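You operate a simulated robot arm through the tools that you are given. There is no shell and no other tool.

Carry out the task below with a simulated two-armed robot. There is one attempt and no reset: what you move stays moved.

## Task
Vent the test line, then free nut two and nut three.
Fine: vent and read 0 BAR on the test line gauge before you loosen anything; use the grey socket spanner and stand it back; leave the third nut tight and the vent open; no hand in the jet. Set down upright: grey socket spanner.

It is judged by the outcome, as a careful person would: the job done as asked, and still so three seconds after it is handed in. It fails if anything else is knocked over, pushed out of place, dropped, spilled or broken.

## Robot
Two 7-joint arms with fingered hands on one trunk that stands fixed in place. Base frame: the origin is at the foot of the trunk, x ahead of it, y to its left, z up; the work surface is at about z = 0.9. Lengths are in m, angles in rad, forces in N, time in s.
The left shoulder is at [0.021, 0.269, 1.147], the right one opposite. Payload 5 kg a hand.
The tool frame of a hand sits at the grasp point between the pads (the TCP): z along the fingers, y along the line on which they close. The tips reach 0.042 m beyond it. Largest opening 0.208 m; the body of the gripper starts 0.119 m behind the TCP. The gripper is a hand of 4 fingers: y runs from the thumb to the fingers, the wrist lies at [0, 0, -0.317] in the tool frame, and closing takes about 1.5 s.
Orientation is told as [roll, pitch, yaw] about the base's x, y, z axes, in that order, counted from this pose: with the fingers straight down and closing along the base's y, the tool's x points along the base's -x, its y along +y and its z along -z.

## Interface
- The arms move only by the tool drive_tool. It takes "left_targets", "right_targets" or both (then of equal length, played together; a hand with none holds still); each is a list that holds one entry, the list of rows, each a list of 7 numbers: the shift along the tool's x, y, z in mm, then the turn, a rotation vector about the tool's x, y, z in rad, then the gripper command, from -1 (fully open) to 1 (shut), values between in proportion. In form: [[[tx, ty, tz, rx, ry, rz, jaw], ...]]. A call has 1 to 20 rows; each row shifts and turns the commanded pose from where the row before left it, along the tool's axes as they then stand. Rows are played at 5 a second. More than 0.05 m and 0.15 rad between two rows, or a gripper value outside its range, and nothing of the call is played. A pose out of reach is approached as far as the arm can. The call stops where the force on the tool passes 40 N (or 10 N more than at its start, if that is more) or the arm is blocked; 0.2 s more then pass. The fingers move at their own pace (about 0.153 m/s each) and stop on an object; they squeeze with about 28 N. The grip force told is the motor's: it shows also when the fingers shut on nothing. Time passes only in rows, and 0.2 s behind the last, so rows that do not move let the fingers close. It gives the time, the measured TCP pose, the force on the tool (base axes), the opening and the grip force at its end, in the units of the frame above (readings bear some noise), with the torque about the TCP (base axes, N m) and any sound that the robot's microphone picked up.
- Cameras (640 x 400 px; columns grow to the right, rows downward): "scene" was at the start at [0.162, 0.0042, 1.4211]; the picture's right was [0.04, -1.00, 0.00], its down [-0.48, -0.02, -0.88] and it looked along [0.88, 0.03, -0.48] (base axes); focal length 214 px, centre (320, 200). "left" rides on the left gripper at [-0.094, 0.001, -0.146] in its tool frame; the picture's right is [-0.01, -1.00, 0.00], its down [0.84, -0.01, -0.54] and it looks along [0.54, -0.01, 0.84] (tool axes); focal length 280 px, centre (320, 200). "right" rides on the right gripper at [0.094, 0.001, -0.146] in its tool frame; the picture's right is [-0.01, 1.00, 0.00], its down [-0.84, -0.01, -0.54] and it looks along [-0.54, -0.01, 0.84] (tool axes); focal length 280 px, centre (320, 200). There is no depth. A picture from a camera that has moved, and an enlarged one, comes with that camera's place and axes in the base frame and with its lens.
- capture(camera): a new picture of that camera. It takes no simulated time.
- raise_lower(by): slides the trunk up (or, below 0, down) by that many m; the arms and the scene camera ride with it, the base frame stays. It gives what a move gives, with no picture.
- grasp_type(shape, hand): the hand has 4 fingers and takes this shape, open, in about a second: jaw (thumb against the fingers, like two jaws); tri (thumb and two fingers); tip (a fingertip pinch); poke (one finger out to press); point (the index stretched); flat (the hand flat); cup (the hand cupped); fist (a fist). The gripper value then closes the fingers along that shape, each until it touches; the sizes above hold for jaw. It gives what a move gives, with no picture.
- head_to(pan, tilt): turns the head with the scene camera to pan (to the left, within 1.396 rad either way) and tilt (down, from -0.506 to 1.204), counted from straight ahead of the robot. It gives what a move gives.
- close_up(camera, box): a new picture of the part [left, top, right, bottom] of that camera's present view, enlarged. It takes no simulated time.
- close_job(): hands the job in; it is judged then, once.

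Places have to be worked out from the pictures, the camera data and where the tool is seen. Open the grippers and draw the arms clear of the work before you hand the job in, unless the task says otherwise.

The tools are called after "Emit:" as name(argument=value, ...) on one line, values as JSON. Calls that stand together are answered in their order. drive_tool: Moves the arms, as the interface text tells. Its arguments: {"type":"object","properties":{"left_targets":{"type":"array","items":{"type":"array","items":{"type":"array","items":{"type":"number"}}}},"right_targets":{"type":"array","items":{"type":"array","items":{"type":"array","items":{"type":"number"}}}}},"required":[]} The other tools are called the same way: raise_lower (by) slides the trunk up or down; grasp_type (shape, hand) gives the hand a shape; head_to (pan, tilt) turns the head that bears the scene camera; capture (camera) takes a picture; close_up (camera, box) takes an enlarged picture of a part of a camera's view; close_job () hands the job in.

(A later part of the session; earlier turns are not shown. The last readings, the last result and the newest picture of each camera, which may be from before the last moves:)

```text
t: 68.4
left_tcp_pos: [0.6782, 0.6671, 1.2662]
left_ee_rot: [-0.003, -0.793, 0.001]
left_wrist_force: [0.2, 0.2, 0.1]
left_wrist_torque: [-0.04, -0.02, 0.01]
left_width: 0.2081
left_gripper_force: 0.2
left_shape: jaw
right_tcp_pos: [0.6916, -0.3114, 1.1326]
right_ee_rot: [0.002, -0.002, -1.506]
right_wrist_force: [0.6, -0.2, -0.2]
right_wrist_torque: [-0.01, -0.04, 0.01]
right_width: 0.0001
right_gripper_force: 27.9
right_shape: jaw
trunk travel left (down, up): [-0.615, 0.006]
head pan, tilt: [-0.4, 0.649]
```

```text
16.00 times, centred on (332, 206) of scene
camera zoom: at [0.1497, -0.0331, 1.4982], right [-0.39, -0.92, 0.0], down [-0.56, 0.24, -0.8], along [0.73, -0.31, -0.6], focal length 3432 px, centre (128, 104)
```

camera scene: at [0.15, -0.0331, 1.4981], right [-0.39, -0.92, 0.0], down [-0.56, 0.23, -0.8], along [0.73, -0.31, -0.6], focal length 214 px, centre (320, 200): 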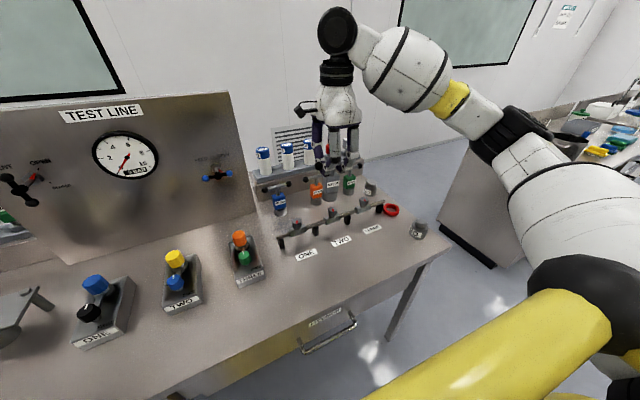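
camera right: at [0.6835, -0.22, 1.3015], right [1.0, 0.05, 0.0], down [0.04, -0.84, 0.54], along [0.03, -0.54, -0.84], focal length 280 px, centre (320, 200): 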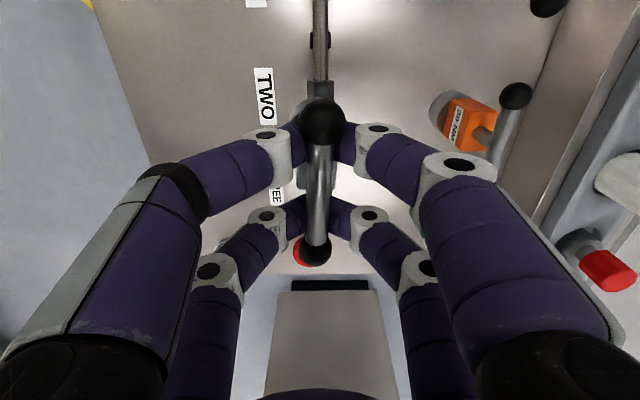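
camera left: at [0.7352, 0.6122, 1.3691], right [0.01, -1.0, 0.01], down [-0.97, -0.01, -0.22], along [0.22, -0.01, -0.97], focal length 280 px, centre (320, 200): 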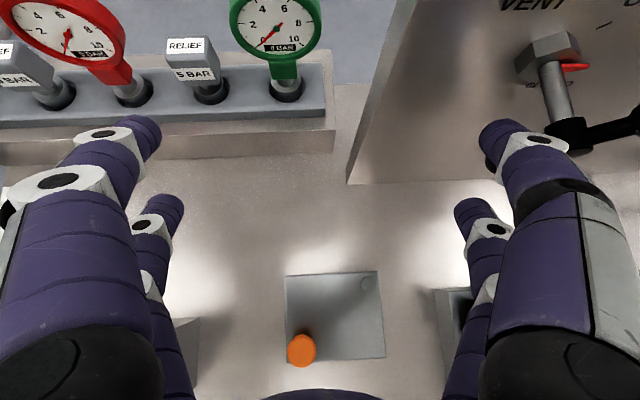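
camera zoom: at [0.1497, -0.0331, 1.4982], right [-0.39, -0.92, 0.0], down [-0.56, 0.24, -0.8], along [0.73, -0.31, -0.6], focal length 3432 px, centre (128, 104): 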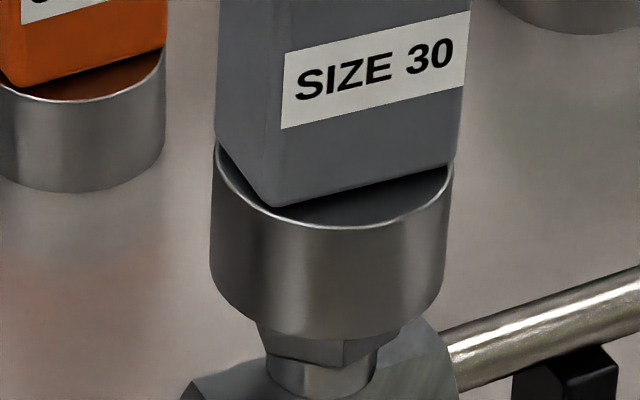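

The spanner now rests by weight only (−0.2 N at the wrist), captured in the lead-in. I'll turn counter-clockwise in small steps and watch for it to drop onto the hex, which would bring the force back to about −6 N.

Emit:
drive_tool(right_targets=[[[0, 0, 0, 0, 0, -0.06, 1], [0, 0, 0, 0, 0, -0.06, 1], [0, 0, 0, 0, 0, -0.06, 1], [0, 0, 0, 0, 0, 0, 1]]])

Emit:
close_up(camera="scene", box=[318, 194, 346, 218])

```text
t: 69.4
left_tcp_pos: [0.6779, 0.6667, 1.265]
left_ee_rot: [-0.002, -0.792, 0.001]
left_wrist_force: [0.7, 1.1, 0.7]
left_wrist_torque: [-0.02, -0.03, 0.03]
left_width: 0.2079
left_gripper_force: 0.1
left_shape: jaw
right_tcp_pos: [0.691, -0.3125, 1.1326]
right_ee_rot: [0.001, -0.002, -1.325]
right_wrist_force: [-0.1, -0.1, -6.8]
right_wrist_torque: [-0.02, 0.01, 0.0]
right_width: 0.0
right_gripper_force: 28.1
right_shape: jaw
trunk travel left (down, up): [-0.615, 0.006]
head pan, tilt: [-0.4, 0.649]
```

```text
16.00 times, centred on (332, 206) of scene
camera zoom: at [0.15, -0.0332, 1.4981], right [-0.39, -0.92, 0.0], down [-0.56, 0.24, -0.8], along [0.73, -0.31, -0.6], focal length 3432 px, centre (128, 104)
```

zoom: 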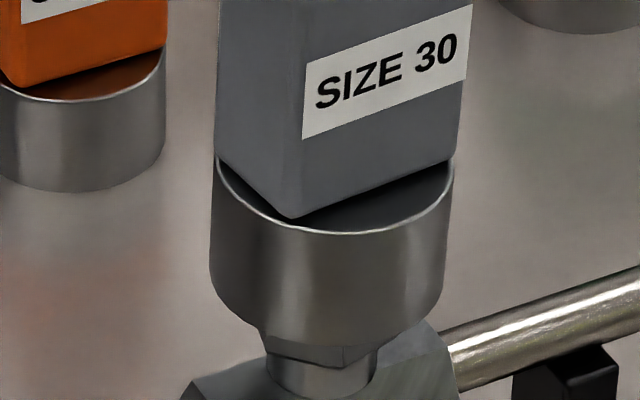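

The force went back to −6.8 N and the rim dropped, so the hex has found its match. I'll lower the hand to seat the socket fully.

Emit:
drive_tool(right_targets=[[[0, 0, 3, 0, 0, 0, 1], [0, 0, 3, 0, 0, 0, 1], [0, 0, 3, 0, 0, 0, 1], [0, 0, 0, 0, 0, 0, 1]]])

Emit:
close_up(camera="scene", box=[318, 194, 346, 218])

```text
t: 70.4
left_tcp_pos: [0.6776, 0.666, 1.2654]
left_ee_rot: [-0.001, -0.793, 0.001]
left_wrist_force: [-0.4, 0.5, 0.8]
left_wrist_torque: [-0.02, -0.01, 0.01]
left_width: 0.2081
left_gripper_force: 0.1
left_shape: jaw
right_tcp_pos: [0.6911, -0.3116, 1.1242]
right_ee_rot: [0.0, -0.001, -1.327]
right_wrist_force: [-0.8, 0.5, -6.6]
right_wrist_torque: [-0.04, -0.04, 0.0]
right_width: 0.0001
right_gripper_force: 28.1
right_shape: jaw
trunk travel left (down, up): [-0.615, 0.006]
head pan, tilt: [-0.4, 0.649]
```

```text
16.00 times, centred on (332, 206) of scene
camera zoom: at [0.1498, -0.0332, 1.4981], right [-0.39, -0.92, 0.0], down [-0.56, 0.24, -0.8], along [0.73, -0.31, -0.6], focal length 3432 px, centre (128, 104)
```

zoom: 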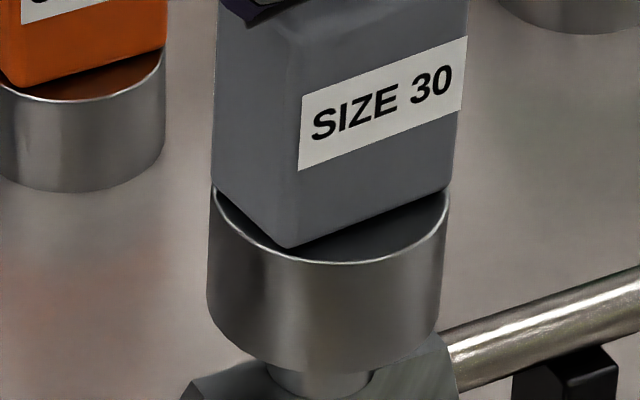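

The socket is sliding down over the nut, still hanging freely. I'll continue lowering until it rests.

Emit:
drive_tool(right_targets=[[[0, 0, 3, 0, 0, 0, 1], [0, 0, 3, 0, 0, 0, 1], [0, 0, 2, 0, 0, 0, 1], [0, 0, 0, 0, 0, 0, 1]]])

Emit:
close_up(camera="scene", box=[310, 184, 346, 218])

```text
t: 71.4
left_tcp_pos: [0.6783, 0.6668, 1.2661]
left_ee_rot: [-0.001, -0.791, 0.001]
left_wrist_force: [0.6, -0.1, 0.0]
left_wrist_torque: [0.01, 0.02, 0.0]
left_width: 0.2078
left_gripper_force: 0.2
left_shape: jaw
right_tcp_pos: [0.6912, -0.3125, 1.1158]
right_ee_rot: [0.0, -0.002, -1.326]
right_wrist_force: [0.8, -0.1, -5.7]
right_wrist_torque: [-0.03, -0.03, -0.01]
right_width: 0.0
right_gripper_force: 27.9
right_shape: jaw
trunk travel left (down, up): [-0.615, 0.006]
head pan, tilt: [-0.4, 0.649]
```

```text
11.76 times, centred on (328, 201) of scene
camera zoom: at [0.1499, -0.0332, 1.4981], right [-0.39, -0.92, 0.0], down [-0.56, 0.24, -0.8], along [0.73, -0.31, -0.6], focal length 2523 px, centre (226, 188)
```

zoom: 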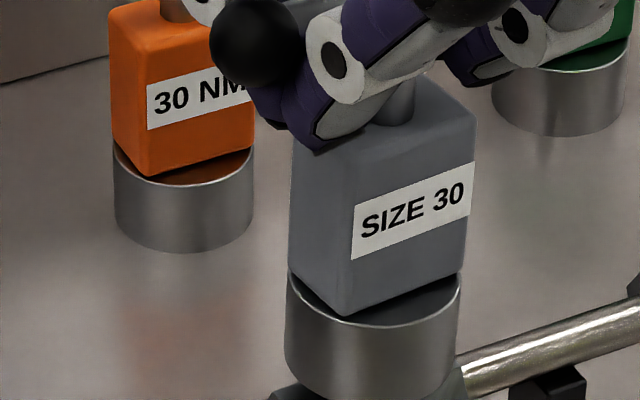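

Emit:
drive_tool(right_targets=[[[0, 0, 2, 0, 0, 0, 1], [0, 0, 2, 0, 0, 0, 1], [0, 0, 2, 0, 0, 0, 1], [0, 0, 0, 0, 0, 0, 1]]])

Emit:
close_up(camera="scene", box=[310, 184, 346, 218])

```text
t: 72.4
left_tcp_pos: [0.6765, 0.6659, 1.2658]
left_ee_rot: [-0.005, -0.794, 0.002]
left_wrist_force: [-0.5, 0.0, -0.2]
left_wrist_torque: [0.0, 0.0, 0.0]
left_width: 0.2077
left_gripper_force: 0.1
left_shape: jaw
right_tcp_pos: [0.691, -0.3115, 1.1105]
right_ee_rot: [0.003, -0.002, -1.327]
right_wrist_force: [0.8, -0.5, -0.5]
right_wrist_torque: [0.0, -0.02, 0.02]
right_width: 0.0
right_gripper_force: 28.1
right_shape: jaw
trunk travel left (down, up): [-0.615, 0.006]
head pan, tilt: [-0.4, 0.649]
```

```text
11.76 times, centred on (328, 201) of scene
camera zoom: at [0.1497, -0.0331, 1.4982], right [-0.39, -0.92, 0.0], down [-0.56, 0.24, -0.8], along [0.73, -0.31, -0.6], focal length 2523 px, centre (226, 188)
```

zoom: 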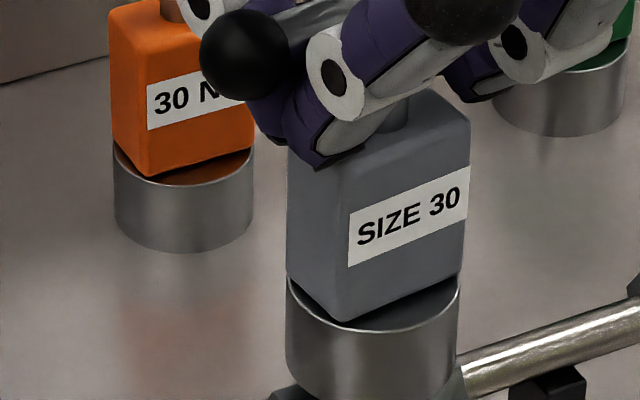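

The socket is fully seated (weight off at z≈1.110). I've already confirmed 0 BAR, so I can turn nut TWO counter-clockwise in small steps, watching the torque and any sound.

Emit:
drive_tool(right_targets=[[[0, 0, 0, 0, 0, -0.08, 1], [0, 0, 0, 0, 0, -0.08, 1], [0, 0, 0, 0, 0, -0.08, 1], [0, 0, 0, 0, 0, -0.08, 1]]])

Emit:
close_up(camera="scene", box=[300, 160, 360, 225])

Emit:
capture(camera="right")

```text
t: 73.4
left_tcp_pos: [0.6774, 0.6659, 1.2667]
left_ee_rot: [-0.003, -0.795, 0.003]
left_wrist_force: [0.7, -0.1, 0.1]
left_wrist_torque: [0.01, 0.02, 0.06]
left_width: 0.2078
left_gripper_force: 0.1
left_shape: jaw
right_tcp_pos: [0.691, -0.3111, 1.11]
right_ee_rot: [-0.001, -0.002, -1.006]
right_wrist_force: [1.2, 1.3, 0.0]
right_wrist_torque: [0.0, 0.02, -0.04]
right_width: 0.0
right_gripper_force: 28.3
right_shape: jaw
trunk travel left (down, up): [-0.615, 0.006]
head pan, tilt: [-0.4, 0.649]
```

```text
6.15 times, centred on (330, 192) of scene
camera zoom: at [0.1496, -0.0331, 1.4982], right [-0.39, -0.92, 0.0], down [-0.56, 0.24, -0.8], along [0.73, -0.31, -0.6], focal length 1320 px, centre (258, 246)
```

zoom: 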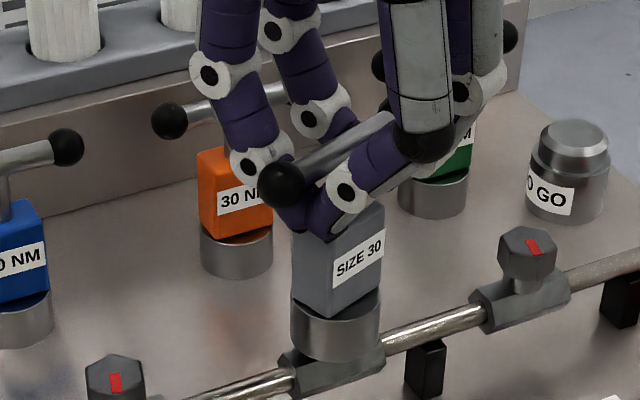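

```text
taken
camera right: at [0.6421, -0.2307, 1.2555], right [0.85, 0.52, 0.0], down [0.44, -0.72, 0.54], along [0.28, -0.46, -0.84], focal length 280 px, centre (320, 200)
```

right: 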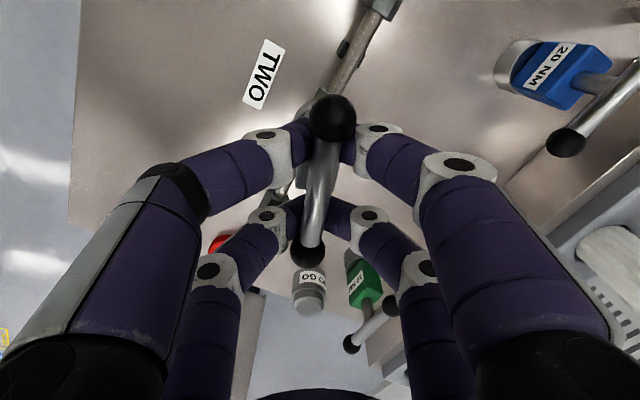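

The bar has twisted a little inside the V grip, with the torque still small. I'll continue turning counter-clockwise and watch the torque build.

Emit:
drive_tool(right_targets=[[[0, 0, 0, 0, 0, -0.08, 1], [0, 0, 0, 0, 0, -0.08, 1], [0, 0, 0, 0, 0, -0.08, 1], [0, 0, 0, 0, 0, -0.08, 1]]])

Emit:
close_up(camera="scene", box=[300, 160, 360, 225])

Emit:
capture(camera="right")

```text
t: 74.4
left_tcp_pos: [0.6772, 0.6649, 1.2674]
left_ee_rot: [-0.004, -0.794, 0.002]
left_wrist_force: [-0.5, -0.1, 0.3]
left_wrist_torque: [0.0, -0.03, 0.02]
left_width: 0.2081
left_gripper_force: 0.2
left_shape: jaw
right_tcp_pos: [0.6905, -0.3128, 1.1099]
right_ee_rot: [0.0, -0.001, -0.686]
right_wrist_force: [0.5, 1.0, -2.6]
right_wrist_torque: [-0.01, 0.04, -0.26]
right_width: 0.0003
right_gripper_force: 27.7
right_shape: jaw
trunk travel left (down, up): [-0.615, 0.006]
head pan, tilt: [-0.4, 0.649]
```

```text
6.15 times, centred on (330, 192) of scene
camera zoom: at [0.1497, -0.0331, 1.4981], right [-0.39, -0.92, 0.0], down [-0.56, 0.24, -0.8], along [0.73, -0.31, -0.6], focal length 1320 px, centre (258, 246)
```

zoom: 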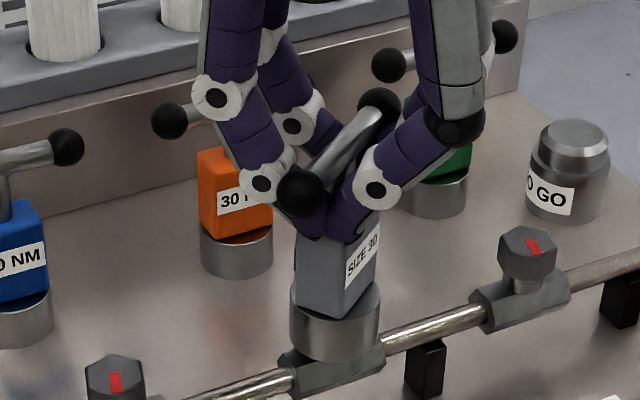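

```text
taken
camera right: at [0.6194, -0.2495, 1.2554], right [0.64, 0.76, 0.0], down [0.64, -0.54, 0.54], along [0.41, -0.35, -0.84], focal length 280 px, centre (320, 200)
```

right: 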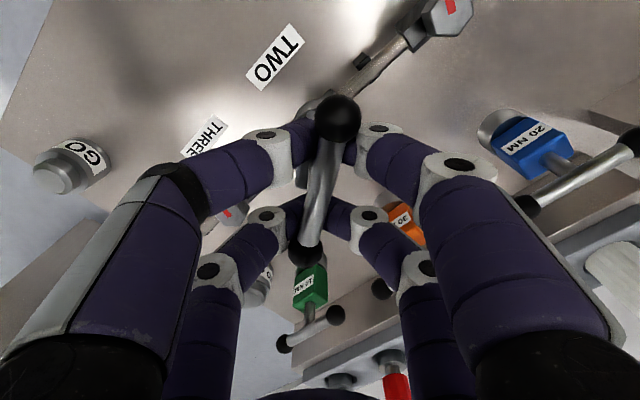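

The spanner block turns with the hand and the torque is about 0.26 Nm, so the nut seems to be moving. I'll keep turning another 0.64 rad.

Emit:
drive_tool(right_targets=[[[0, 0, 0, 0, 0, -0.08, 1], [0, 0, 0, 0, 0, -0.08, 1], [0, 0, 0, 0, 0, -0.08, 1], [0, 0, 0, 0, 0, -0.08, 1], [0, 0, 0, 0, 0, -0.08, 1], [0, 0, 0, 0, 0, -0.08, 1], [0, 0, 0, 0, 0, -0.08, 1], [0, 0, 0, 0, 0, -0.08, 1]]])

Emit:
close_up(camera="scene", box=[300, 160, 360, 225])

Emit:
capture(camera="right")

```text
t: 76.2
left_tcp_pos: [0.6777, 0.6666, 1.2666]
left_ee_rot: [-0.003, -0.793, 0.001]
left_wrist_force: [-0.4, -1.1, -0.1]
left_wrist_torque: [0.03, -0.01, 0.0]
left_width: 0.208
left_gripper_force: 0.1
left_shape: jaw
right_tcp_pos: [0.6901, -0.3129, 1.1108]
right_ee_rot: [-0.004, -0.001, -0.045]
right_wrist_force: [-0.5, 0.9, -2.3]
right_wrist_torque: [-0.01, -0.04, -0.02]
right_width: 0.0
right_gripper_force: 28.2
right_shape: jaw
trunk travel left (down, up): [-0.615, 0.006]
head pan, tilt: [-0.4, 0.649]
```

```text
6.15 times, centred on (330, 192) of scene
camera zoom: at [0.1497, -0.0331, 1.4982], right [-0.39, -0.92, 0.0], down [-0.56, 0.24, -0.8], along [0.73, -0.31, -0.6], focal length 1320 px, centre (258, 246)
```

zoom: 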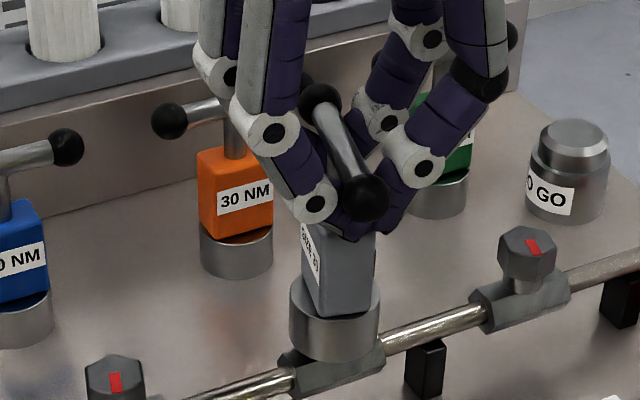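

```text
taken
camera right: at [0.5982, -0.3049, 1.2558], right [0.06, 1.0, 0.0], down [0.84, -0.05, 0.54], along [0.54, -0.03, -0.84], focal length 280 px, centre (320, 200)
```

right: 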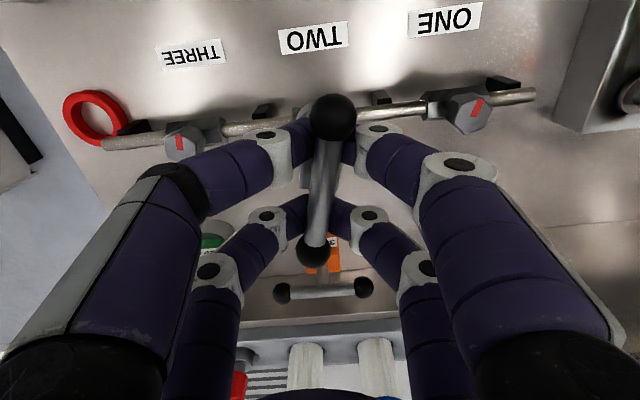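

The torque has dropped to almost nothing, so nut TWO has come loose after about 70° of spanner rotation. I'll lift the socket straight up to check the red mark.

Emit:
drive_tool(right_targets=[[[0, 0, -6, 0, 0, 0, 1], [0, 0, -8, 0, 0, 0, 1], [0, 0, -10, 0, 0, 0, 1], [0, 0, -12, 0, 0, 0, 1], [0, 0, -14, 0, 0, 0, 1], [0, 0, 0, 0, 0, 0, 1], [0, 0, 0, 0, 0, 0, 1]]])

Emit:
close_up(camera="scene", box=[300, 160, 360, 225])

Emit:
close_up(camera="scene", box=[312, 195, 352, 225])

```text
t: 77.8
left_tcp_pos: [0.6778, 0.6672, 1.2665]
left_ee_rot: [-0.002, -0.791, 0.001]
left_wrist_force: [0.1, -0.1, 0.0]
left_wrist_torque: [-0.01, 0.0, -0.03]
left_width: 0.208
left_gripper_force: 0.0
left_shape: jaw
right_tcp_pos: [0.6913, -0.3128, 1.1612]
right_ee_rot: [-0.002, -0.001, -0.048]
right_wrist_force: [-0.3, -0.8, -6.0]
right_wrist_torque: [-0.03, -0.01, -0.01]
right_width: 0.0002
right_gripper_force: 28.4
right_shape: jaw
trunk travel left (down, up): [-0.615, 0.006]
head pan, tilt: [-0.4, 0.649]
```

```text
6.15 times, centred on (330, 192) of scene
camera zoom: at [0.1497, -0.0331, 1.4982], right [-0.39, -0.92, 0.0], down [-0.56, 0.24, -0.8], along [0.73, -0.31, -0.6], focal length 1320 px, centre (258, 246)
```

zoom: 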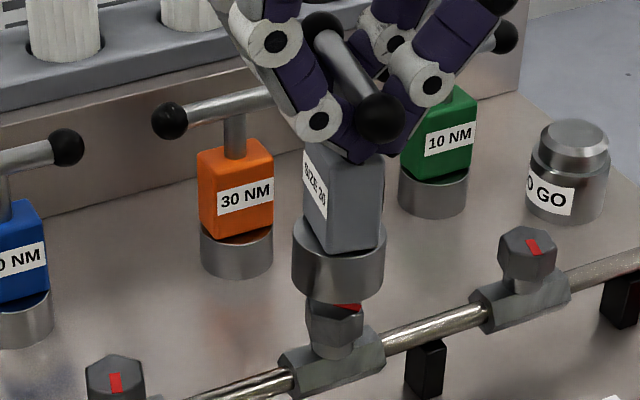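

```text
13.33 times, centred on (332, 210) of scene
camera zoom: at [0.1497, -0.0331, 1.4982], right [-0.39, -0.92, 0.0], down [-0.56, 0.24, -0.8], along [0.73, -0.31, -0.6], focal length 2860 px, centre (160, 67)
```

zoom: 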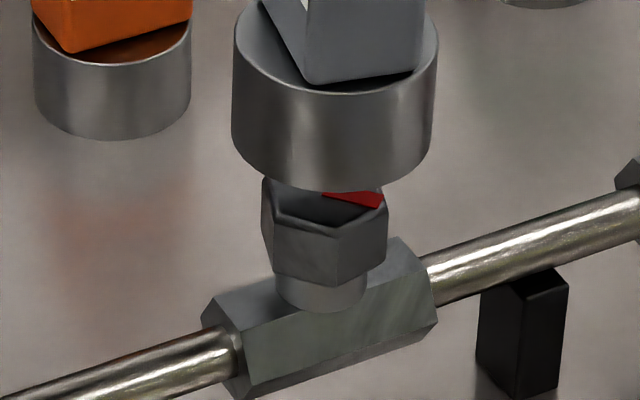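

Nut TWO's red mark has moved from about 168° to about 225°, roughly 57° counter-clockwise, and it went slack. To be safe I'd like it clearly looser, so I'll let the spanner settle, re-check alignment, and re-seat for more turn.

Emit:
drive_tool(right_targets=[[[0, 0, 0, 0, 0, 0, 1], [0, 0, 0, 0, 0, 0, 1], [0, 0, 0, 0, 0, 0, 1], [0, 0, 0, 0, 0, 0, 1], [0, 0, 0, 0, 0, 0, 1], [0, 0, 0, 0, 0, 0, 1]]])

Emit:
close_up(camera="scene", box=[312, 195, 352, 225])

Emit:
capture(camera="right")

```text
t: 79.2
left_tcp_pos: [0.6793, 0.6658, 1.2649]
left_ee_rot: [-0.001, -0.792, 0.001]
left_wrist_force: [0.5, -0.7, -0.1]
left_wrist_torque: [-0.04, 0.0, 0.0]
left_width: 0.2079
left_gripper_force: 0.1
left_shape: jaw
right_tcp_pos: [0.6922, -0.3125, 1.1597]
right_ee_rot: [-0.001, -0.002, -0.047]
right_wrist_force: [0.5, -0.3, -5.7]
right_wrist_torque: [-0.03, -0.02, 0.02]
right_width: 0.0
right_gripper_force: 28.0
right_shape: jaw
trunk travel left (down, up): [-0.615, 0.006]
head pan, tilt: [-0.4, 0.649]
```

```text
13.33 times, centred on (332, 210) of scene
camera zoom: at [0.15, -0.0332, 1.4981], right [-0.39, -0.92, 0.0], down [-0.56, 0.24, -0.8], along [0.73, -0.31, -0.6], focal length 2860 px, centre (160, 67)
```

zoom: 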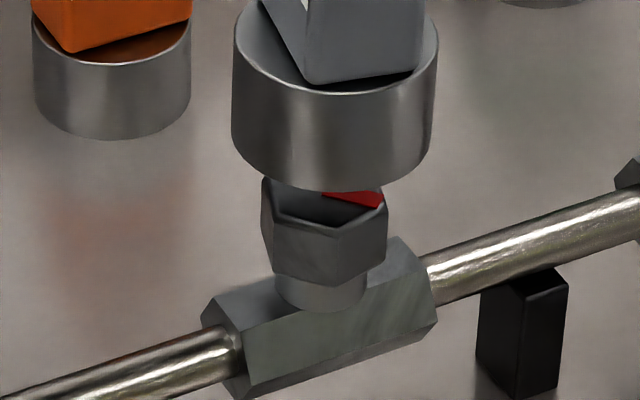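

```text
taken
camera right: at [0.5982, -0.3053, 1.3059], right [0.06, 1.0, 0.0], down [0.84, -0.05, 0.54], along [0.54, -0.03, -0.84], focal length 280 px, centre (320, 200)
```

right: 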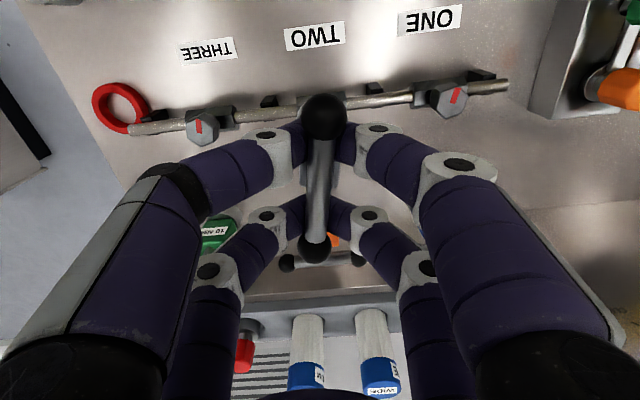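

Hanging straight, the spanner sits about 0.08 rad ahead of the engaged angle and about 2 mm off. I'll correct the position (−1.4, +3.0 mm), turn back 0.08 rad, settle, and lower to the lead-in.

Emit:
drive_tool(right_targets=[[[1.5, 2.9, 0, 0, 0, 0.08, 1], [0, 0, 5, 0, 0, 0, 1], [0, 0, 5, 0, 0, 0, 1], [0, 0, 3, 0, 0, 0, 1], [0, 0, 0, 0, 0, 0, 1], [0, 0, 0, 0, 0, 0, 1], [0, 0, 0, 0, 0, 0, 1], [0, 0, 0, 0, 0, 0, 1], [0, 0, 0, 0, 0, 0, 1]]])

Emit:
close_up(camera="scene", box=[312, 195, 352, 225])

```text
t: 81.2
left_tcp_pos: [0.6786, 0.6653, 1.2657]
left_ee_rot: [-0.002, -0.792, 0.001]
left_wrist_force: [0.4, -0.1, 0.0]
left_wrist_torque: [-0.02, 0.02, 0.0]
left_width: 0.2081
left_gripper_force: 0.1
left_shape: jaw
right_tcp_pos: [0.6889, -0.3097, 1.146]
right_ee_rot: [-0.002, 0.0, -0.128]
right_wrist_force: [0.5, 0.0, -5.9]
right_wrist_torque: [-0.03, -0.03, 0.02]
right_width: 0.0002
right_gripper_force: 27.9
right_shape: jaw
trunk travel left (down, up): [-0.615, 0.006]
head pan, tilt: [-0.4, 0.649]
```

```text
13.33 times, centred on (332, 210) of scene
camera zoom: at [0.1499, -0.0332, 1.4981], right [-0.39, -0.92, 0.0], down [-0.56, 0.24, -0.8], along [0.73, -0.31, -0.6], focal length 2860 px, centre (160, 67)
```

zoom: 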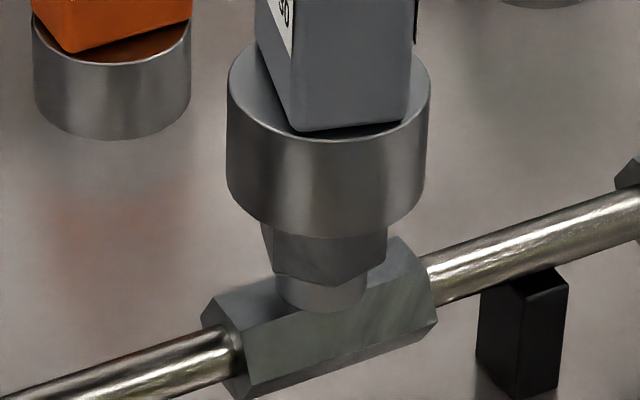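

Laterally it's centred; in depth it's perhaps 1 mm near. I'll apply a small correction and lower into the lead-in, checking the force.

Emit:
drive_tool(right_targets=[[[-1.1, -0.4, 0, 0, 0, 0, 1], [0, 0, 0, 0, 0, 0, 1], [0, 0, 0, 0, 0, 0, 1], [0, 0, 3, 0, 0, 0, 1], [0, 0, 3, 0, 0, 0, 1], [0, 0, 3, 0, 0, 0, 1], [0, 0, 2, 0, 0, 0, 1], [0, 0, 0, 0, 0, 0, 1], [0, 0, 0, 0, 0, 0, 1]]])

Emit:
close_up(camera="scene", box=[312, 195, 352, 225])

```text
t: 83.2
left_tcp_pos: [0.6776, 0.6663, 1.2666]
left_ee_rot: [-0.001, -0.792, 0.003]
left_wrist_force: [-0.3, -0.3, 1.1]
left_wrist_torque: [0.01, 0.0, -0.01]
left_width: 0.208
left_gripper_force: 0.0
left_shape: jaw
right_tcp_pos: [0.6911, -0.3103, 1.1358]
right_ee_rot: [-0.001, -0.002, -0.129]
right_wrist_force: [0.2, -0.2, -7.0]
right_wrist_torque: [-0.08, -0.03, 0.0]
right_width: 0.0
right_gripper_force: 28.3
right_shape: jaw
trunk travel left (down, up): [-0.615, 0.006]
head pan, tilt: [-0.4, 0.649]
```

```text
13.33 times, centred on (332, 210) of scene
camera zoom: at [0.1499, -0.0332, 1.4981], right [-0.39, -0.92, 0.0], down [-0.56, 0.24, -0.8], along [0.73, -0.31, -0.6], focal length 2860 px, centre (160, 67)
```

zoom: 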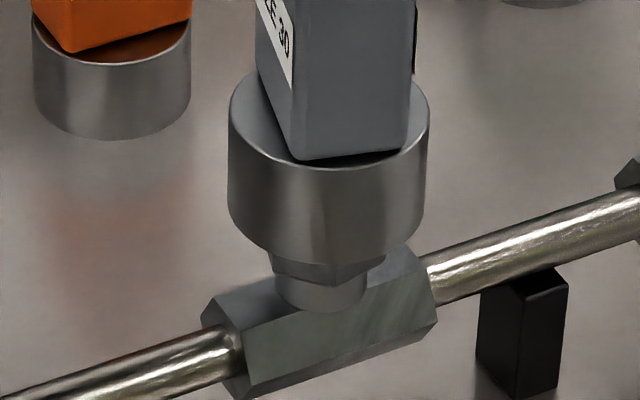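

Emit:
drive_tool(right_targets=[[[0, 0, 2, 0, 0, 0, 1], [0, 0, 2, 0, 0, 0, 1], [0, 0, 2, 0, 0, 0, 1], [0, 0, 0, 0, 0, 0, 1], [0, 0, 0, 0, 0, 0, 1]]])

Emit:
close_up(camera="scene", box=[312, 195, 352, 225])

```text
t: 84.4
left_tcp_pos: [0.6781, 0.6663, 1.2667]
left_ee_rot: [-0.003, -0.793, 0.002]
left_wrist_force: [0.0, -0.6, -0.4]
left_wrist_torque: [-0.01, 0.0, 0.02]
left_width: 0.208
left_gripper_force: 0.1
left_shape: jaw
right_tcp_pos: [0.692, -0.3102, 1.1299]
right_ee_rot: [-0.001, -0.002, -0.128]
right_wrist_force: [0.4, -0.7, -5.7]
right_wrist_torque: [-0.02, -0.07, -0.02]
right_width: 0.0
right_gripper_force: 28.8
right_shape: jaw
trunk travel left (down, up): [-0.615, 0.006]
head pan, tilt: [-0.4, 0.649]
```

```text
13.33 times, centred on (332, 210) of scene
camera zoom: at [0.15, -0.0333, 1.4981], right [-0.39, -0.92, 0.0], down [-0.56, 0.24, -0.8], along [0.73, -0.31, -0.6], focal length 2860 px, centre (160, 67)
```

zoom: 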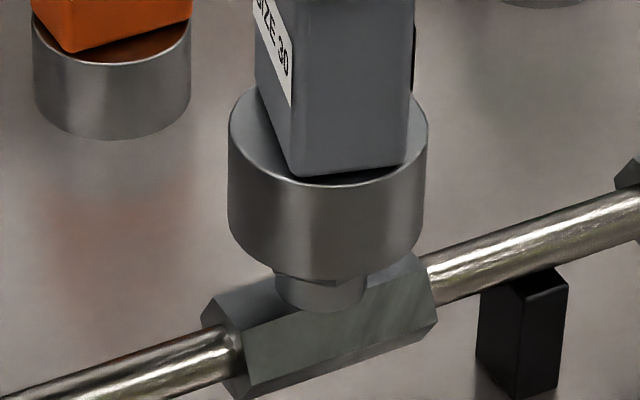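

It slid past the previous resting depth while still hanging, so the hex has engaged again. I'll lower the remaining 20 mm to the seat.

Emit:
drive_tool(right_targets=[[[0, 0, 4, 0, 0, 0, 1], [0, 0, 4, 0, 0, 0, 1], [0, 0, 4, 0, 0, 0, 1], [0, 0, 4, 0, 0, 0, 1], [0, 0, 3.5, 0, 0, 0, 1], [0, 0, 0, 0, 0, 0, 1]]])

```text
t: 85.8
left_tcp_pos: [0.6772, 0.666, 1.2672]
left_ee_rot: [-0.002, -0.794, 0.003]
left_wrist_force: [-2.0, 0.2, 1.1]
left_wrist_torque: [0.0, -0.01, -0.02]
left_width: 0.2079
left_gripper_force: 0.0
left_shape: jaw
right_tcp_pos: [0.6901, -0.3106, 1.1114]
right_ee_rot: [-0.002, -0.002, -0.128]
right_wrist_force: [0.0, 0.1, 0.2]
right_wrist_torque: [0.0, -0.01, 0.03]
right_width: 0.0
right_gripper_force: 27.8
right_shape: jaw
trunk travel left (down, up): [-0.615, 0.006]
head pan, tilt: [-0.4, 0.649]
```

Seated again. I'll turn nut TWO further counter-clockwise.

Emit:
drive_tool(right_targets=[[[0, 0, 0, 0, 0, -0.09, 1], [0, 0, 0, 0, 0, -0.09, 1], [0, 0, 0, 0, 0, -0.09, 1], [0, 0, 0, 0, 0, -0.09, 1], [0, 0, 0, 0, 0, -0.09, 1], [0, 0, 0, 0, 0, -0.09, 1], [0, 0, 0, 0, 0, -0.09, 1], [0, 0, 0, 0, 0, -0.09, 1]]])

Emit:
capture(camera="scene")

Emit:
capture(camera="right")

```text
t: 87.6
left_tcp_pos: [0.6782, 0.666, 1.2658]
left_ee_rot: [-0.003, -0.794, 0.002]
left_wrist_force: [0.0, -0.6, 0.1]
left_wrist_torque: [-0.01, 0.0, 0.01]
left_width: 0.2079
left_gripper_force: 0.1
left_shape: jaw
right_tcp_pos: [0.69, -0.3098, 1.1109]
right_ee_rot: [-0.001, 0.0, 0.594]
right_wrist_force: [-0.7, 0.0, -0.8]
right_wrist_torque: [0.0, -0.04, -0.02]
right_width: 0.0003
right_gripper_force: 28.3
right_shape: jaw
trunk travel left (down, up): [-0.615, 0.006]
head pan, tilt: [-0.4, 0.649]
```

```text
taken
camera scene: at [0.1496, -0.0331, 1.4982], right [-0.39, -0.92, 0.0], down [-0.56, 0.24, -0.8], along [0.73, -0.31, -0.6], focal length 214 px, centre (320, 200)
```

scene: 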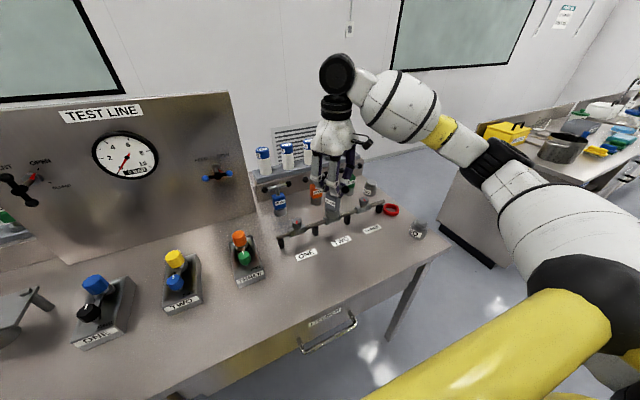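

```text
taken
camera right: at [0.6128, -0.359, 1.2559], right [-0.55, 0.84, 0.0], down [0.7, 0.46, 0.54], along [0.45, 0.29, -0.84], focal length 280 px, centre (320, 200)
```

right: 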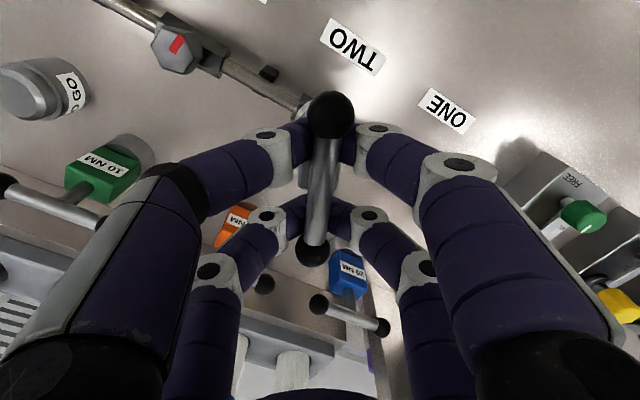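

It turns freely now, at about 0.02 Nm. I'll take another 0.36 rad for margin and lift off to check the mark.

Emit:
drive_tool(right_targets=[[[0, 0, 0, 0, 0, -0.09, 1], [0, 0, 0, 0, 0, -0.09, 1], [0, 0, 0, 0, 0, -0.09, 1], [0, 0, 0, 0, 0, -0.09, 1], [0, 0, 0, 0, 0, 0, 1], [0, 0, -6, 0, 0, 0, 1], [0, 0, -8, 0, 0, 0, 1], [0, 0, -12, 0, 0, 0, 1], [0, 0, -14, 0, 0, 0, 1], [0, 0, -15, 0, 0, 0, 1], [0, 0, -15, 0, 0, 0, 1], [0, 0, 0, 0, 0, 0, 1], [0, 0, 0, 0, 0, 0, 1]]])

Emit:
close_up(camera="scene", box=[290, 150, 390, 225])

Emit:
close_up(camera="scene", box=[312, 195, 352, 225])

```text
t: 90.4
left_tcp_pos: [0.6771, 0.6656, 1.2658]
left_ee_rot: [-0.003, -0.791, 0.001]
left_wrist_force: [-0.6, 0.5, -0.7]
left_wrist_torque: [0.0, 0.0, 0.02]
left_width: 0.2081
left_gripper_force: 0.1
left_shape: jaw
right_tcp_pos: [0.6917, -0.31, 1.1806]
right_ee_rot: [-0.002, -0.001, 0.953]
right_wrist_force: [-0.4, 0.1, -6.7]
right_wrist_torque: [0.03, 0.05, -0.02]
right_width: 0.0
right_gripper_force: 27.5
right_shape: jaw
trunk travel left (down, up): [-0.615, 0.006]
head pan, tilt: [-0.4, 0.649]
```

```text
5.33 times, centred on (340, 188) of scene
camera zoom: at [0.15, -0.0331, 1.4981], right [-0.39, -0.92, 0.0], down [-0.56, 0.24, -0.8], along [0.73, -0.31, -0.6], focal length 1144 px, centre (213, 267)
```

zoom: 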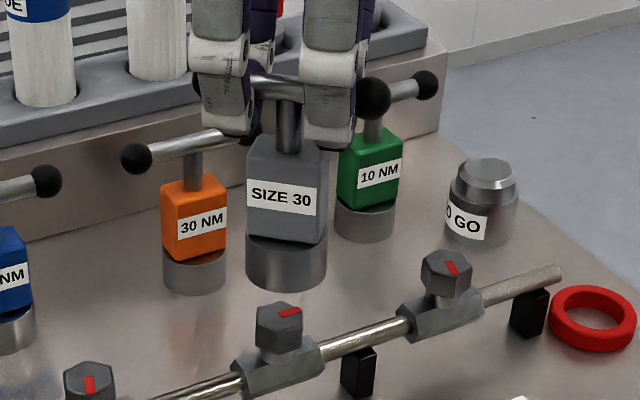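

```text
13.33 times, centred on (332, 210) of scene
camera zoom: at [0.15, -0.0331, 1.4981], right [-0.39, -0.92, 0.0], down [-0.56, 0.24, -0.8], along [0.73, -0.31, -0.6], focal length 2860 px, centre (160, 67)
```

zoom: 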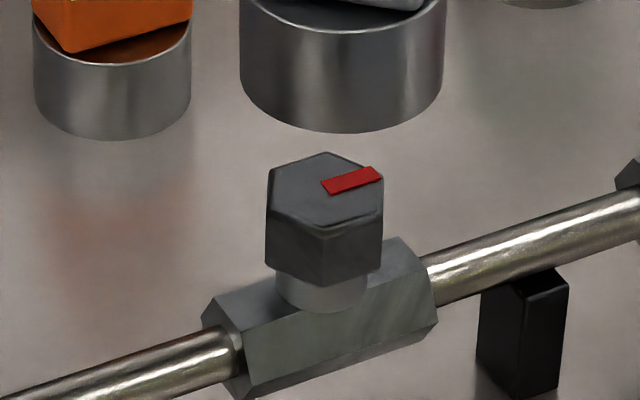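

Nut TWO's mark is now at about 270°, so it has been freed by about 100° in total. Next is nut THREE; I'll zoom in on it for its centre and hex orientation.

Emit:
close_up(camera="scene", box=[345, 185, 385, 215])

```text
13.33 times, centred on (365, 200) of scene
camera zoom: at [0.15, -0.0331, 1.4981], right [-0.39, -0.92, 0.0], down [-0.56, 0.24, -0.8], along [0.73, -0.31, -0.6], focal length 2860 px, centre (-280, 200)
```

zoom: 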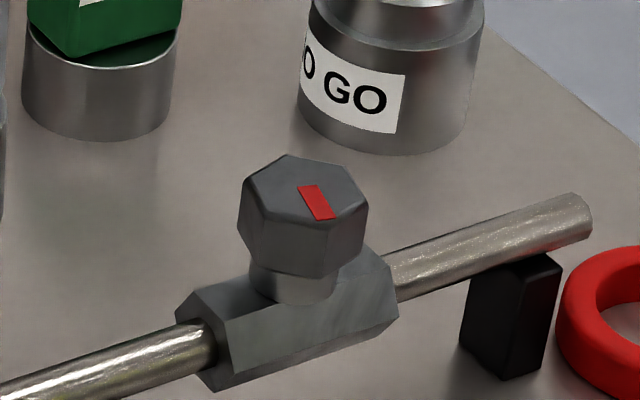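

Nut THREE's top is centred near (0.6995, −0.4515), with nearly the same hex orientation as nut TWO had. While hovering clear of everything I'll rotate the hand back to yaw ≈ −1.5, then carry the spanner over to nut THREE.

Emit:
drive_tool(right_targets=[[[0, 0, -10, 0, 0, 0.12, 1], [0, 0, 0, 0, 0, 0.125, 1], [0, 0, 0, 0, 0, 0.125, 1], [0, 0, 0, 0, 0, 0.125, 1], [0, 0, 0, 0, 0, 0.125, 1], [0, 0, 0, 0, 0, 0.125, 1], [0, 0, 0, 0, 0, 0.125, 1], [0, 0, 0, 0, 0, 0.125, 1], [0, 0, 0, 0, 0, 0.125, 1], [0, 0, 0, 0, 0, 0.125, 1], [0, 0, 0, 0, 0, 0.125, 1], [0, 0, 0, 0, 0, 0.125, 1], [0, 0, 0, 0, 0, 0.125, 1], [0, 0, 0, 0, 0, 0.125, 1], [0, 0, 0, 0, 0, 0.125, 1], [0, 0, 0, 0, 0, 0.125, 1], [0, 0, 0, 0, 0, 0.125, 1], [0, 0, 0, 0, 0, 0.125, 1], [0, 0, 0, 0, 0, 0.125, 1], [0, 0, 0, 0, 0, 0.1, 1]]])

Emit:
capture(camera="right")

Emit:
close_up(camera="scene", box=[290, 130, 390, 225])

```text
t: 94.6
left_tcp_pos: [0.6773, 0.6667, 1.2667]
left_ee_rot: [0.0, -0.793, 0.0]
left_wrist_force: [-0.6, 0.0, -0.1]
left_wrist_torque: [0.05, 0.03, 0.0]
left_width: 0.2079
left_gripper_force: 0.1
left_shape: jaw
right_tcp_pos: [0.69, -0.3103, 1.1902]
right_ee_rot: [0.002, -0.003, -1.517]
right_wrist_force: [0.4, 0.7, -5.9]
right_wrist_torque: [0.01, -0.02, 0.03]
right_width: 0.0001
right_gripper_force: 28.1
right_shape: jaw
trunk travel left (down, up): [-0.615, 0.006]
head pan, tilt: [-0.4, 0.649]
```

```text
taken
camera right: at [0.687, -0.2147, 1.336], right [1.0, 0.04, 0.0], down [0.03, -0.84, 0.54], along [0.02, -0.54, -0.84], focal length 280 px, centre (320, 200)
```

right: 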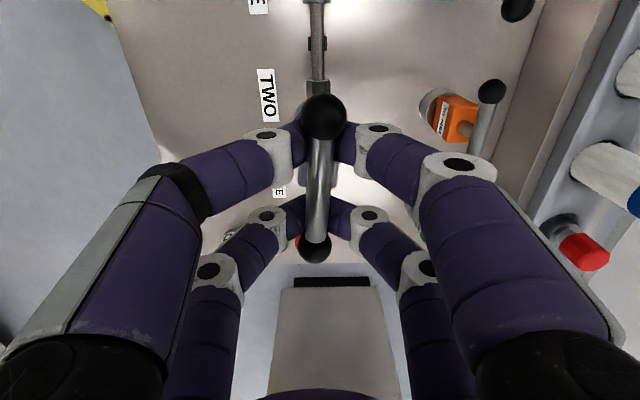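

```text
4.21 times, centred on (340, 178) of scene
camera zoom: at [0.1499, -0.0332, 1.4981], right [-0.39, -0.92, 0.0], down [-0.56, 0.24, -0.8], along [0.73, -0.31, -0.6], focal length 903 px, centre (236, 295)
```

zoom: 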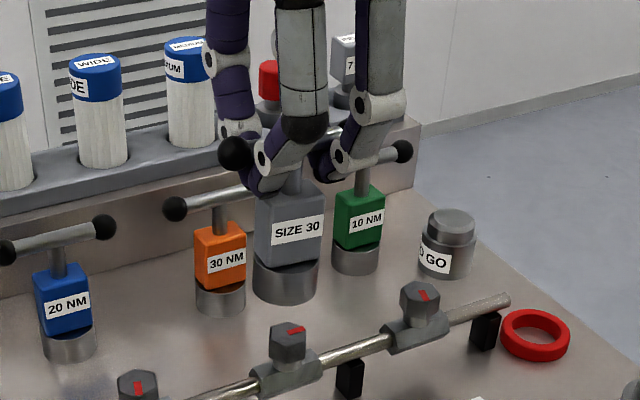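

The spanner hangs straight at yaw −1.517. I'll carry it slowly to above nut THREE, lower part way, and let it settle.

Emit:
drive_tool(right_targets=[[[-15, 0.2, 0, 0, 0, 0, 1], [-24, 0.3, 0, 0, 0, 0, 1], [-24, 0.3, 0, 0, 0, 0, 1], [-24, 0.3, 0, 0, 0, 0, 1], [-24, 0.3, 0, 0, 0, 0, 1], [-19, 0.2, 0, 0, 0, 0, 1], [-12.3, 0.2, 0, 0, 0, 0, 1], [0, 0, 8, 0, 0, 0, 1], [0, 0, 8, 0, 0, 0, 1], [0, 0, 8, 0, 0, 0, 1], [0, 0, 8, 0, 0, 0, 1], [0, 0, 0, 0, 0, 0, 1], [0, 0, 0, 0, 0, 0, 1], [0, 0, 0, 0, 0, 0, 1], [0, 0, 0, 0, 0, 0, 1], [0, 0, 0, 0, 0, 0, 1], [0, 0, 0, 0, 0, 0, 1], [0, 0, 0, 0, 0, 0, 1], [0, 0, 0, 0, 0, 0, 1]]])

Emit:
close_up(camera="scene", box=[345, 185, 385, 215])

Emit:
close_up(camera="scene", box=[310, 140, 410, 225])

```text
t: 98.6
left_tcp_pos: [0.6784, 0.6668, 1.2652]
left_ee_rot: [-0.002, -0.792, 0.002]
left_wrist_force: [0.1, 0.1, -0.1]
left_wrist_torque: [-0.02, -0.03, -0.01]
left_width: 0.2079
left_gripper_force: 0.0
left_shape: jaw
right_tcp_pos: [0.7001, -0.4504, 1.159]
right_ee_rot: [0.003, -0.003, -1.514]
right_wrist_force: [0.2, 0.3, -5.6]
right_wrist_torque: [-0.05, -0.02, 0.02]
right_width: 0.0
right_gripper_force: 28.7
right_shape: jaw
trunk travel left (down, up): [-0.615, 0.006]
head pan, tilt: [-0.4, 0.649]
```

```text
13.33 times, centred on (365, 200) of scene
camera zoom: at [0.1499, -0.0333, 1.4981], right [-0.39, -0.92, 0.0], down [-0.56, 0.24, -0.8], along [0.73, -0.31, -0.6], focal length 2860 px, centre (-280, 200)
```

zoom: 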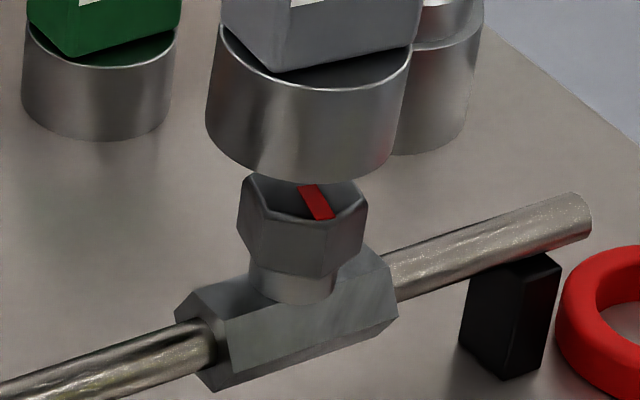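

```text
4.71 times, centred on (360, 182) of scene
camera zoom: at [0.1499, -0.0333, 1.4981], right [-0.39, -0.92, 0.0], down [-0.56, 0.24, -0.8], along [0.73, -0.31, -0.6], focal length 1009 px, centre (132, 282)
```

zoom: 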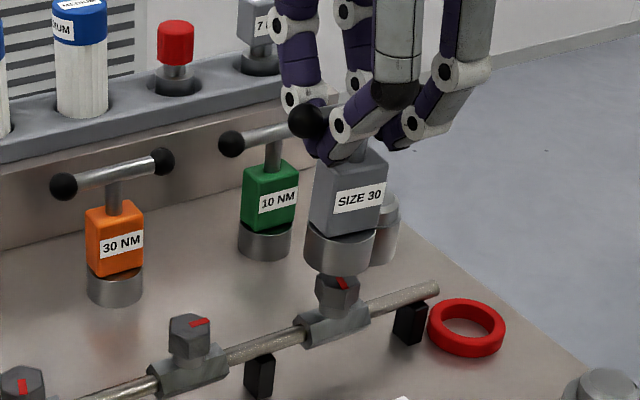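

Emit:
close_up(camera="scene", box=[350, 184, 378, 208])

Emit:
close_up(camera="right", box=[240, 80, 400, 280])

```text
16.00 times, centred on (364, 196) of scene
camera zoom: at [0.1499, -0.0333, 1.4981], right [-0.39, -0.92, 0.0], down [-0.56, 0.24, -0.8], along [0.73, -0.31, -0.6], focal length 3432 px, centre (-384, 264)
```

zoom: 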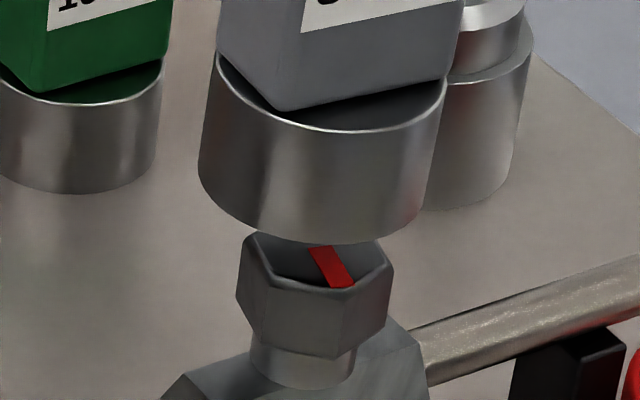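

```text
2.00 times, centred on (320, 180) of right
camera zoom: at [0.6966, -0.3559, 1.3047], right [1.0, 0.04, 0.0], down [0.03, -0.84, 0.54], along [0.02, -0.54, -0.84], focal length 561 px, centre (320, 240)
```

zoom: 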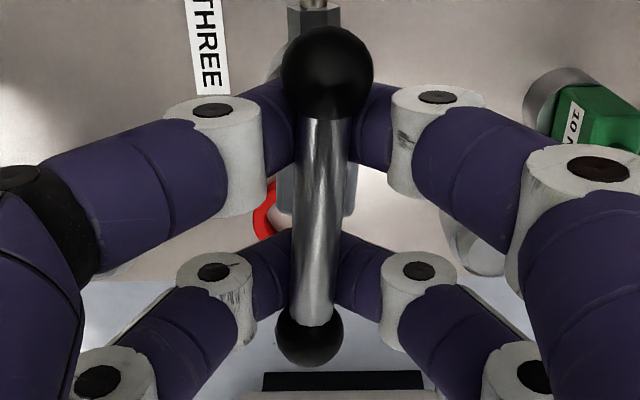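

The socket is about 4 mm off laterally (towards +y) and perhaps 2 mm far. I'll correct by (−1.8, −3.0) mm, lower 14 mm and settle, so the remaining gap and its parallax are small.

Emit:
drive_tool(right_targets=[[[-2.9, -2.0, 0, 0, 0, 0, 1], [0, 0, 5, 0, 0, 0, 1], [0, 0, 5, 0, 0, 0, 1], [0, 0, 4, 0, 0, 0, 1], [0, 0, 0, 0, 0, 0, 1], [0, 0, 0, 0, 0, 0, 1], [0, 0, 0, 0, 0, 0, 1], [0, 0, 0, 0, 0, 0, 1], [0, 0, 0, 0, 0, 0, 1], [0, 0, 0, 0, 0, 0, 1], [0, 0, 0, 0, 0, 0, 1]]])

Emit:
close_up(camera="scene", box=[350, 184, 378, 208])

```text
t: 101.0
left_tcp_pos: [0.6777, 0.6668, 1.2672]
left_ee_rot: [-0.003, -0.792, 0.001]
left_wrist_force: [0.4, 0.0, 0.1]
left_wrist_torque: [-0.02, -0.01, -0.01]
left_width: 0.208
left_gripper_force: 0.0
left_shape: jaw
right_tcp_pos: [0.6981, -0.4544, 1.1441]
right_ee_rot: [0.001, 0.0, -1.513]
right_wrist_force: [1.2, 1.0, -6.1]
right_wrist_torque: [-0.06, 0.0, 0.0]
right_width: 0.0002
right_gripper_force: 27.9
right_shape: jaw
trunk travel left (down, up): [-0.615, 0.006]
head pan, tilt: [-0.4, 0.649]
```

```text
16.00 times, centred on (364, 196) of scene
camera zoom: at [0.15, -0.0333, 1.4981], right [-0.39, -0.92, 0.0], down [-0.56, 0.24, -0.8], along [0.73, -0.31, -0.6], focal length 3432 px, centre (-384, 264)
```

zoom: 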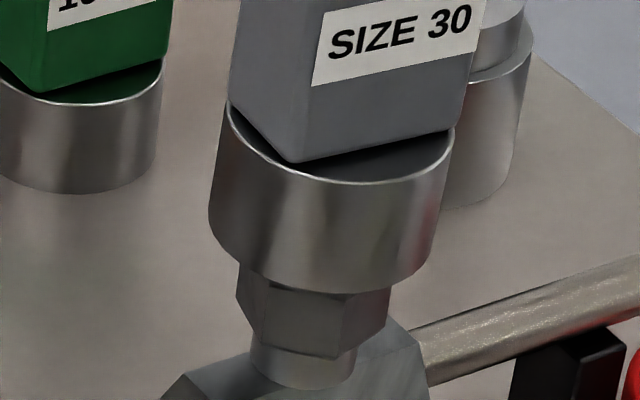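

Now the rim centre agrees with the predicted aligned position within about 1 mm. I'll lower 9 mm into the lead-in.

Emit:
drive_tool(right_targets=[[[0, -0.4, 3, 0, 0, 0, 1], [0, 0, 3, 0, 0, 0, 1], [0, 0, 3, 0, 0, 0, 1], [0, 0, 0, 0, 0, 0, 1], [0, 0, 0, 0, 0, 0, 1], [0, 0, 0, 0, 0, 0, 1]]])

Emit:
close_up(camera="scene", box=[350, 184, 378, 208])

```text
t: 102.4
left_tcp_pos: [0.6776, 0.6663, 1.2662]
left_ee_rot: [-0.002, -0.793, 0.002]
left_wrist_force: [0.5, 0.5, 0.0]
left_wrist_torque: [0.0, 0.0, -0.01]
left_width: 0.208
left_gripper_force: 0.1
left_shape: jaw
right_tcp_pos: [0.6988, -0.455, 1.1351]
right_ee_rot: [0.001, -0.003, -1.516]
right_wrist_force: [-0.6, -1.5, -6.4]
right_wrist_torque: [-0.07, 0.03, -0.02]
right_width: 0.0
right_gripper_force: 27.8
right_shape: jaw
trunk travel left (down, up): [-0.615, 0.006]
head pan, tilt: [-0.4, 0.649]
```

```text
16.00 times, centred on (364, 196) of scene
camera zoom: at [0.1499, -0.0333, 1.4981], right [-0.39, -0.92, 0.0], down [-0.56, 0.24, -0.8], along [0.73, -0.31, -0.6], focal length 3432 px, centre (-384, 264)
```

zoom: 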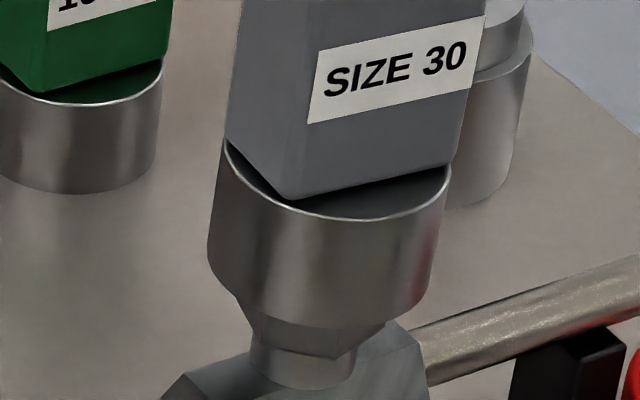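

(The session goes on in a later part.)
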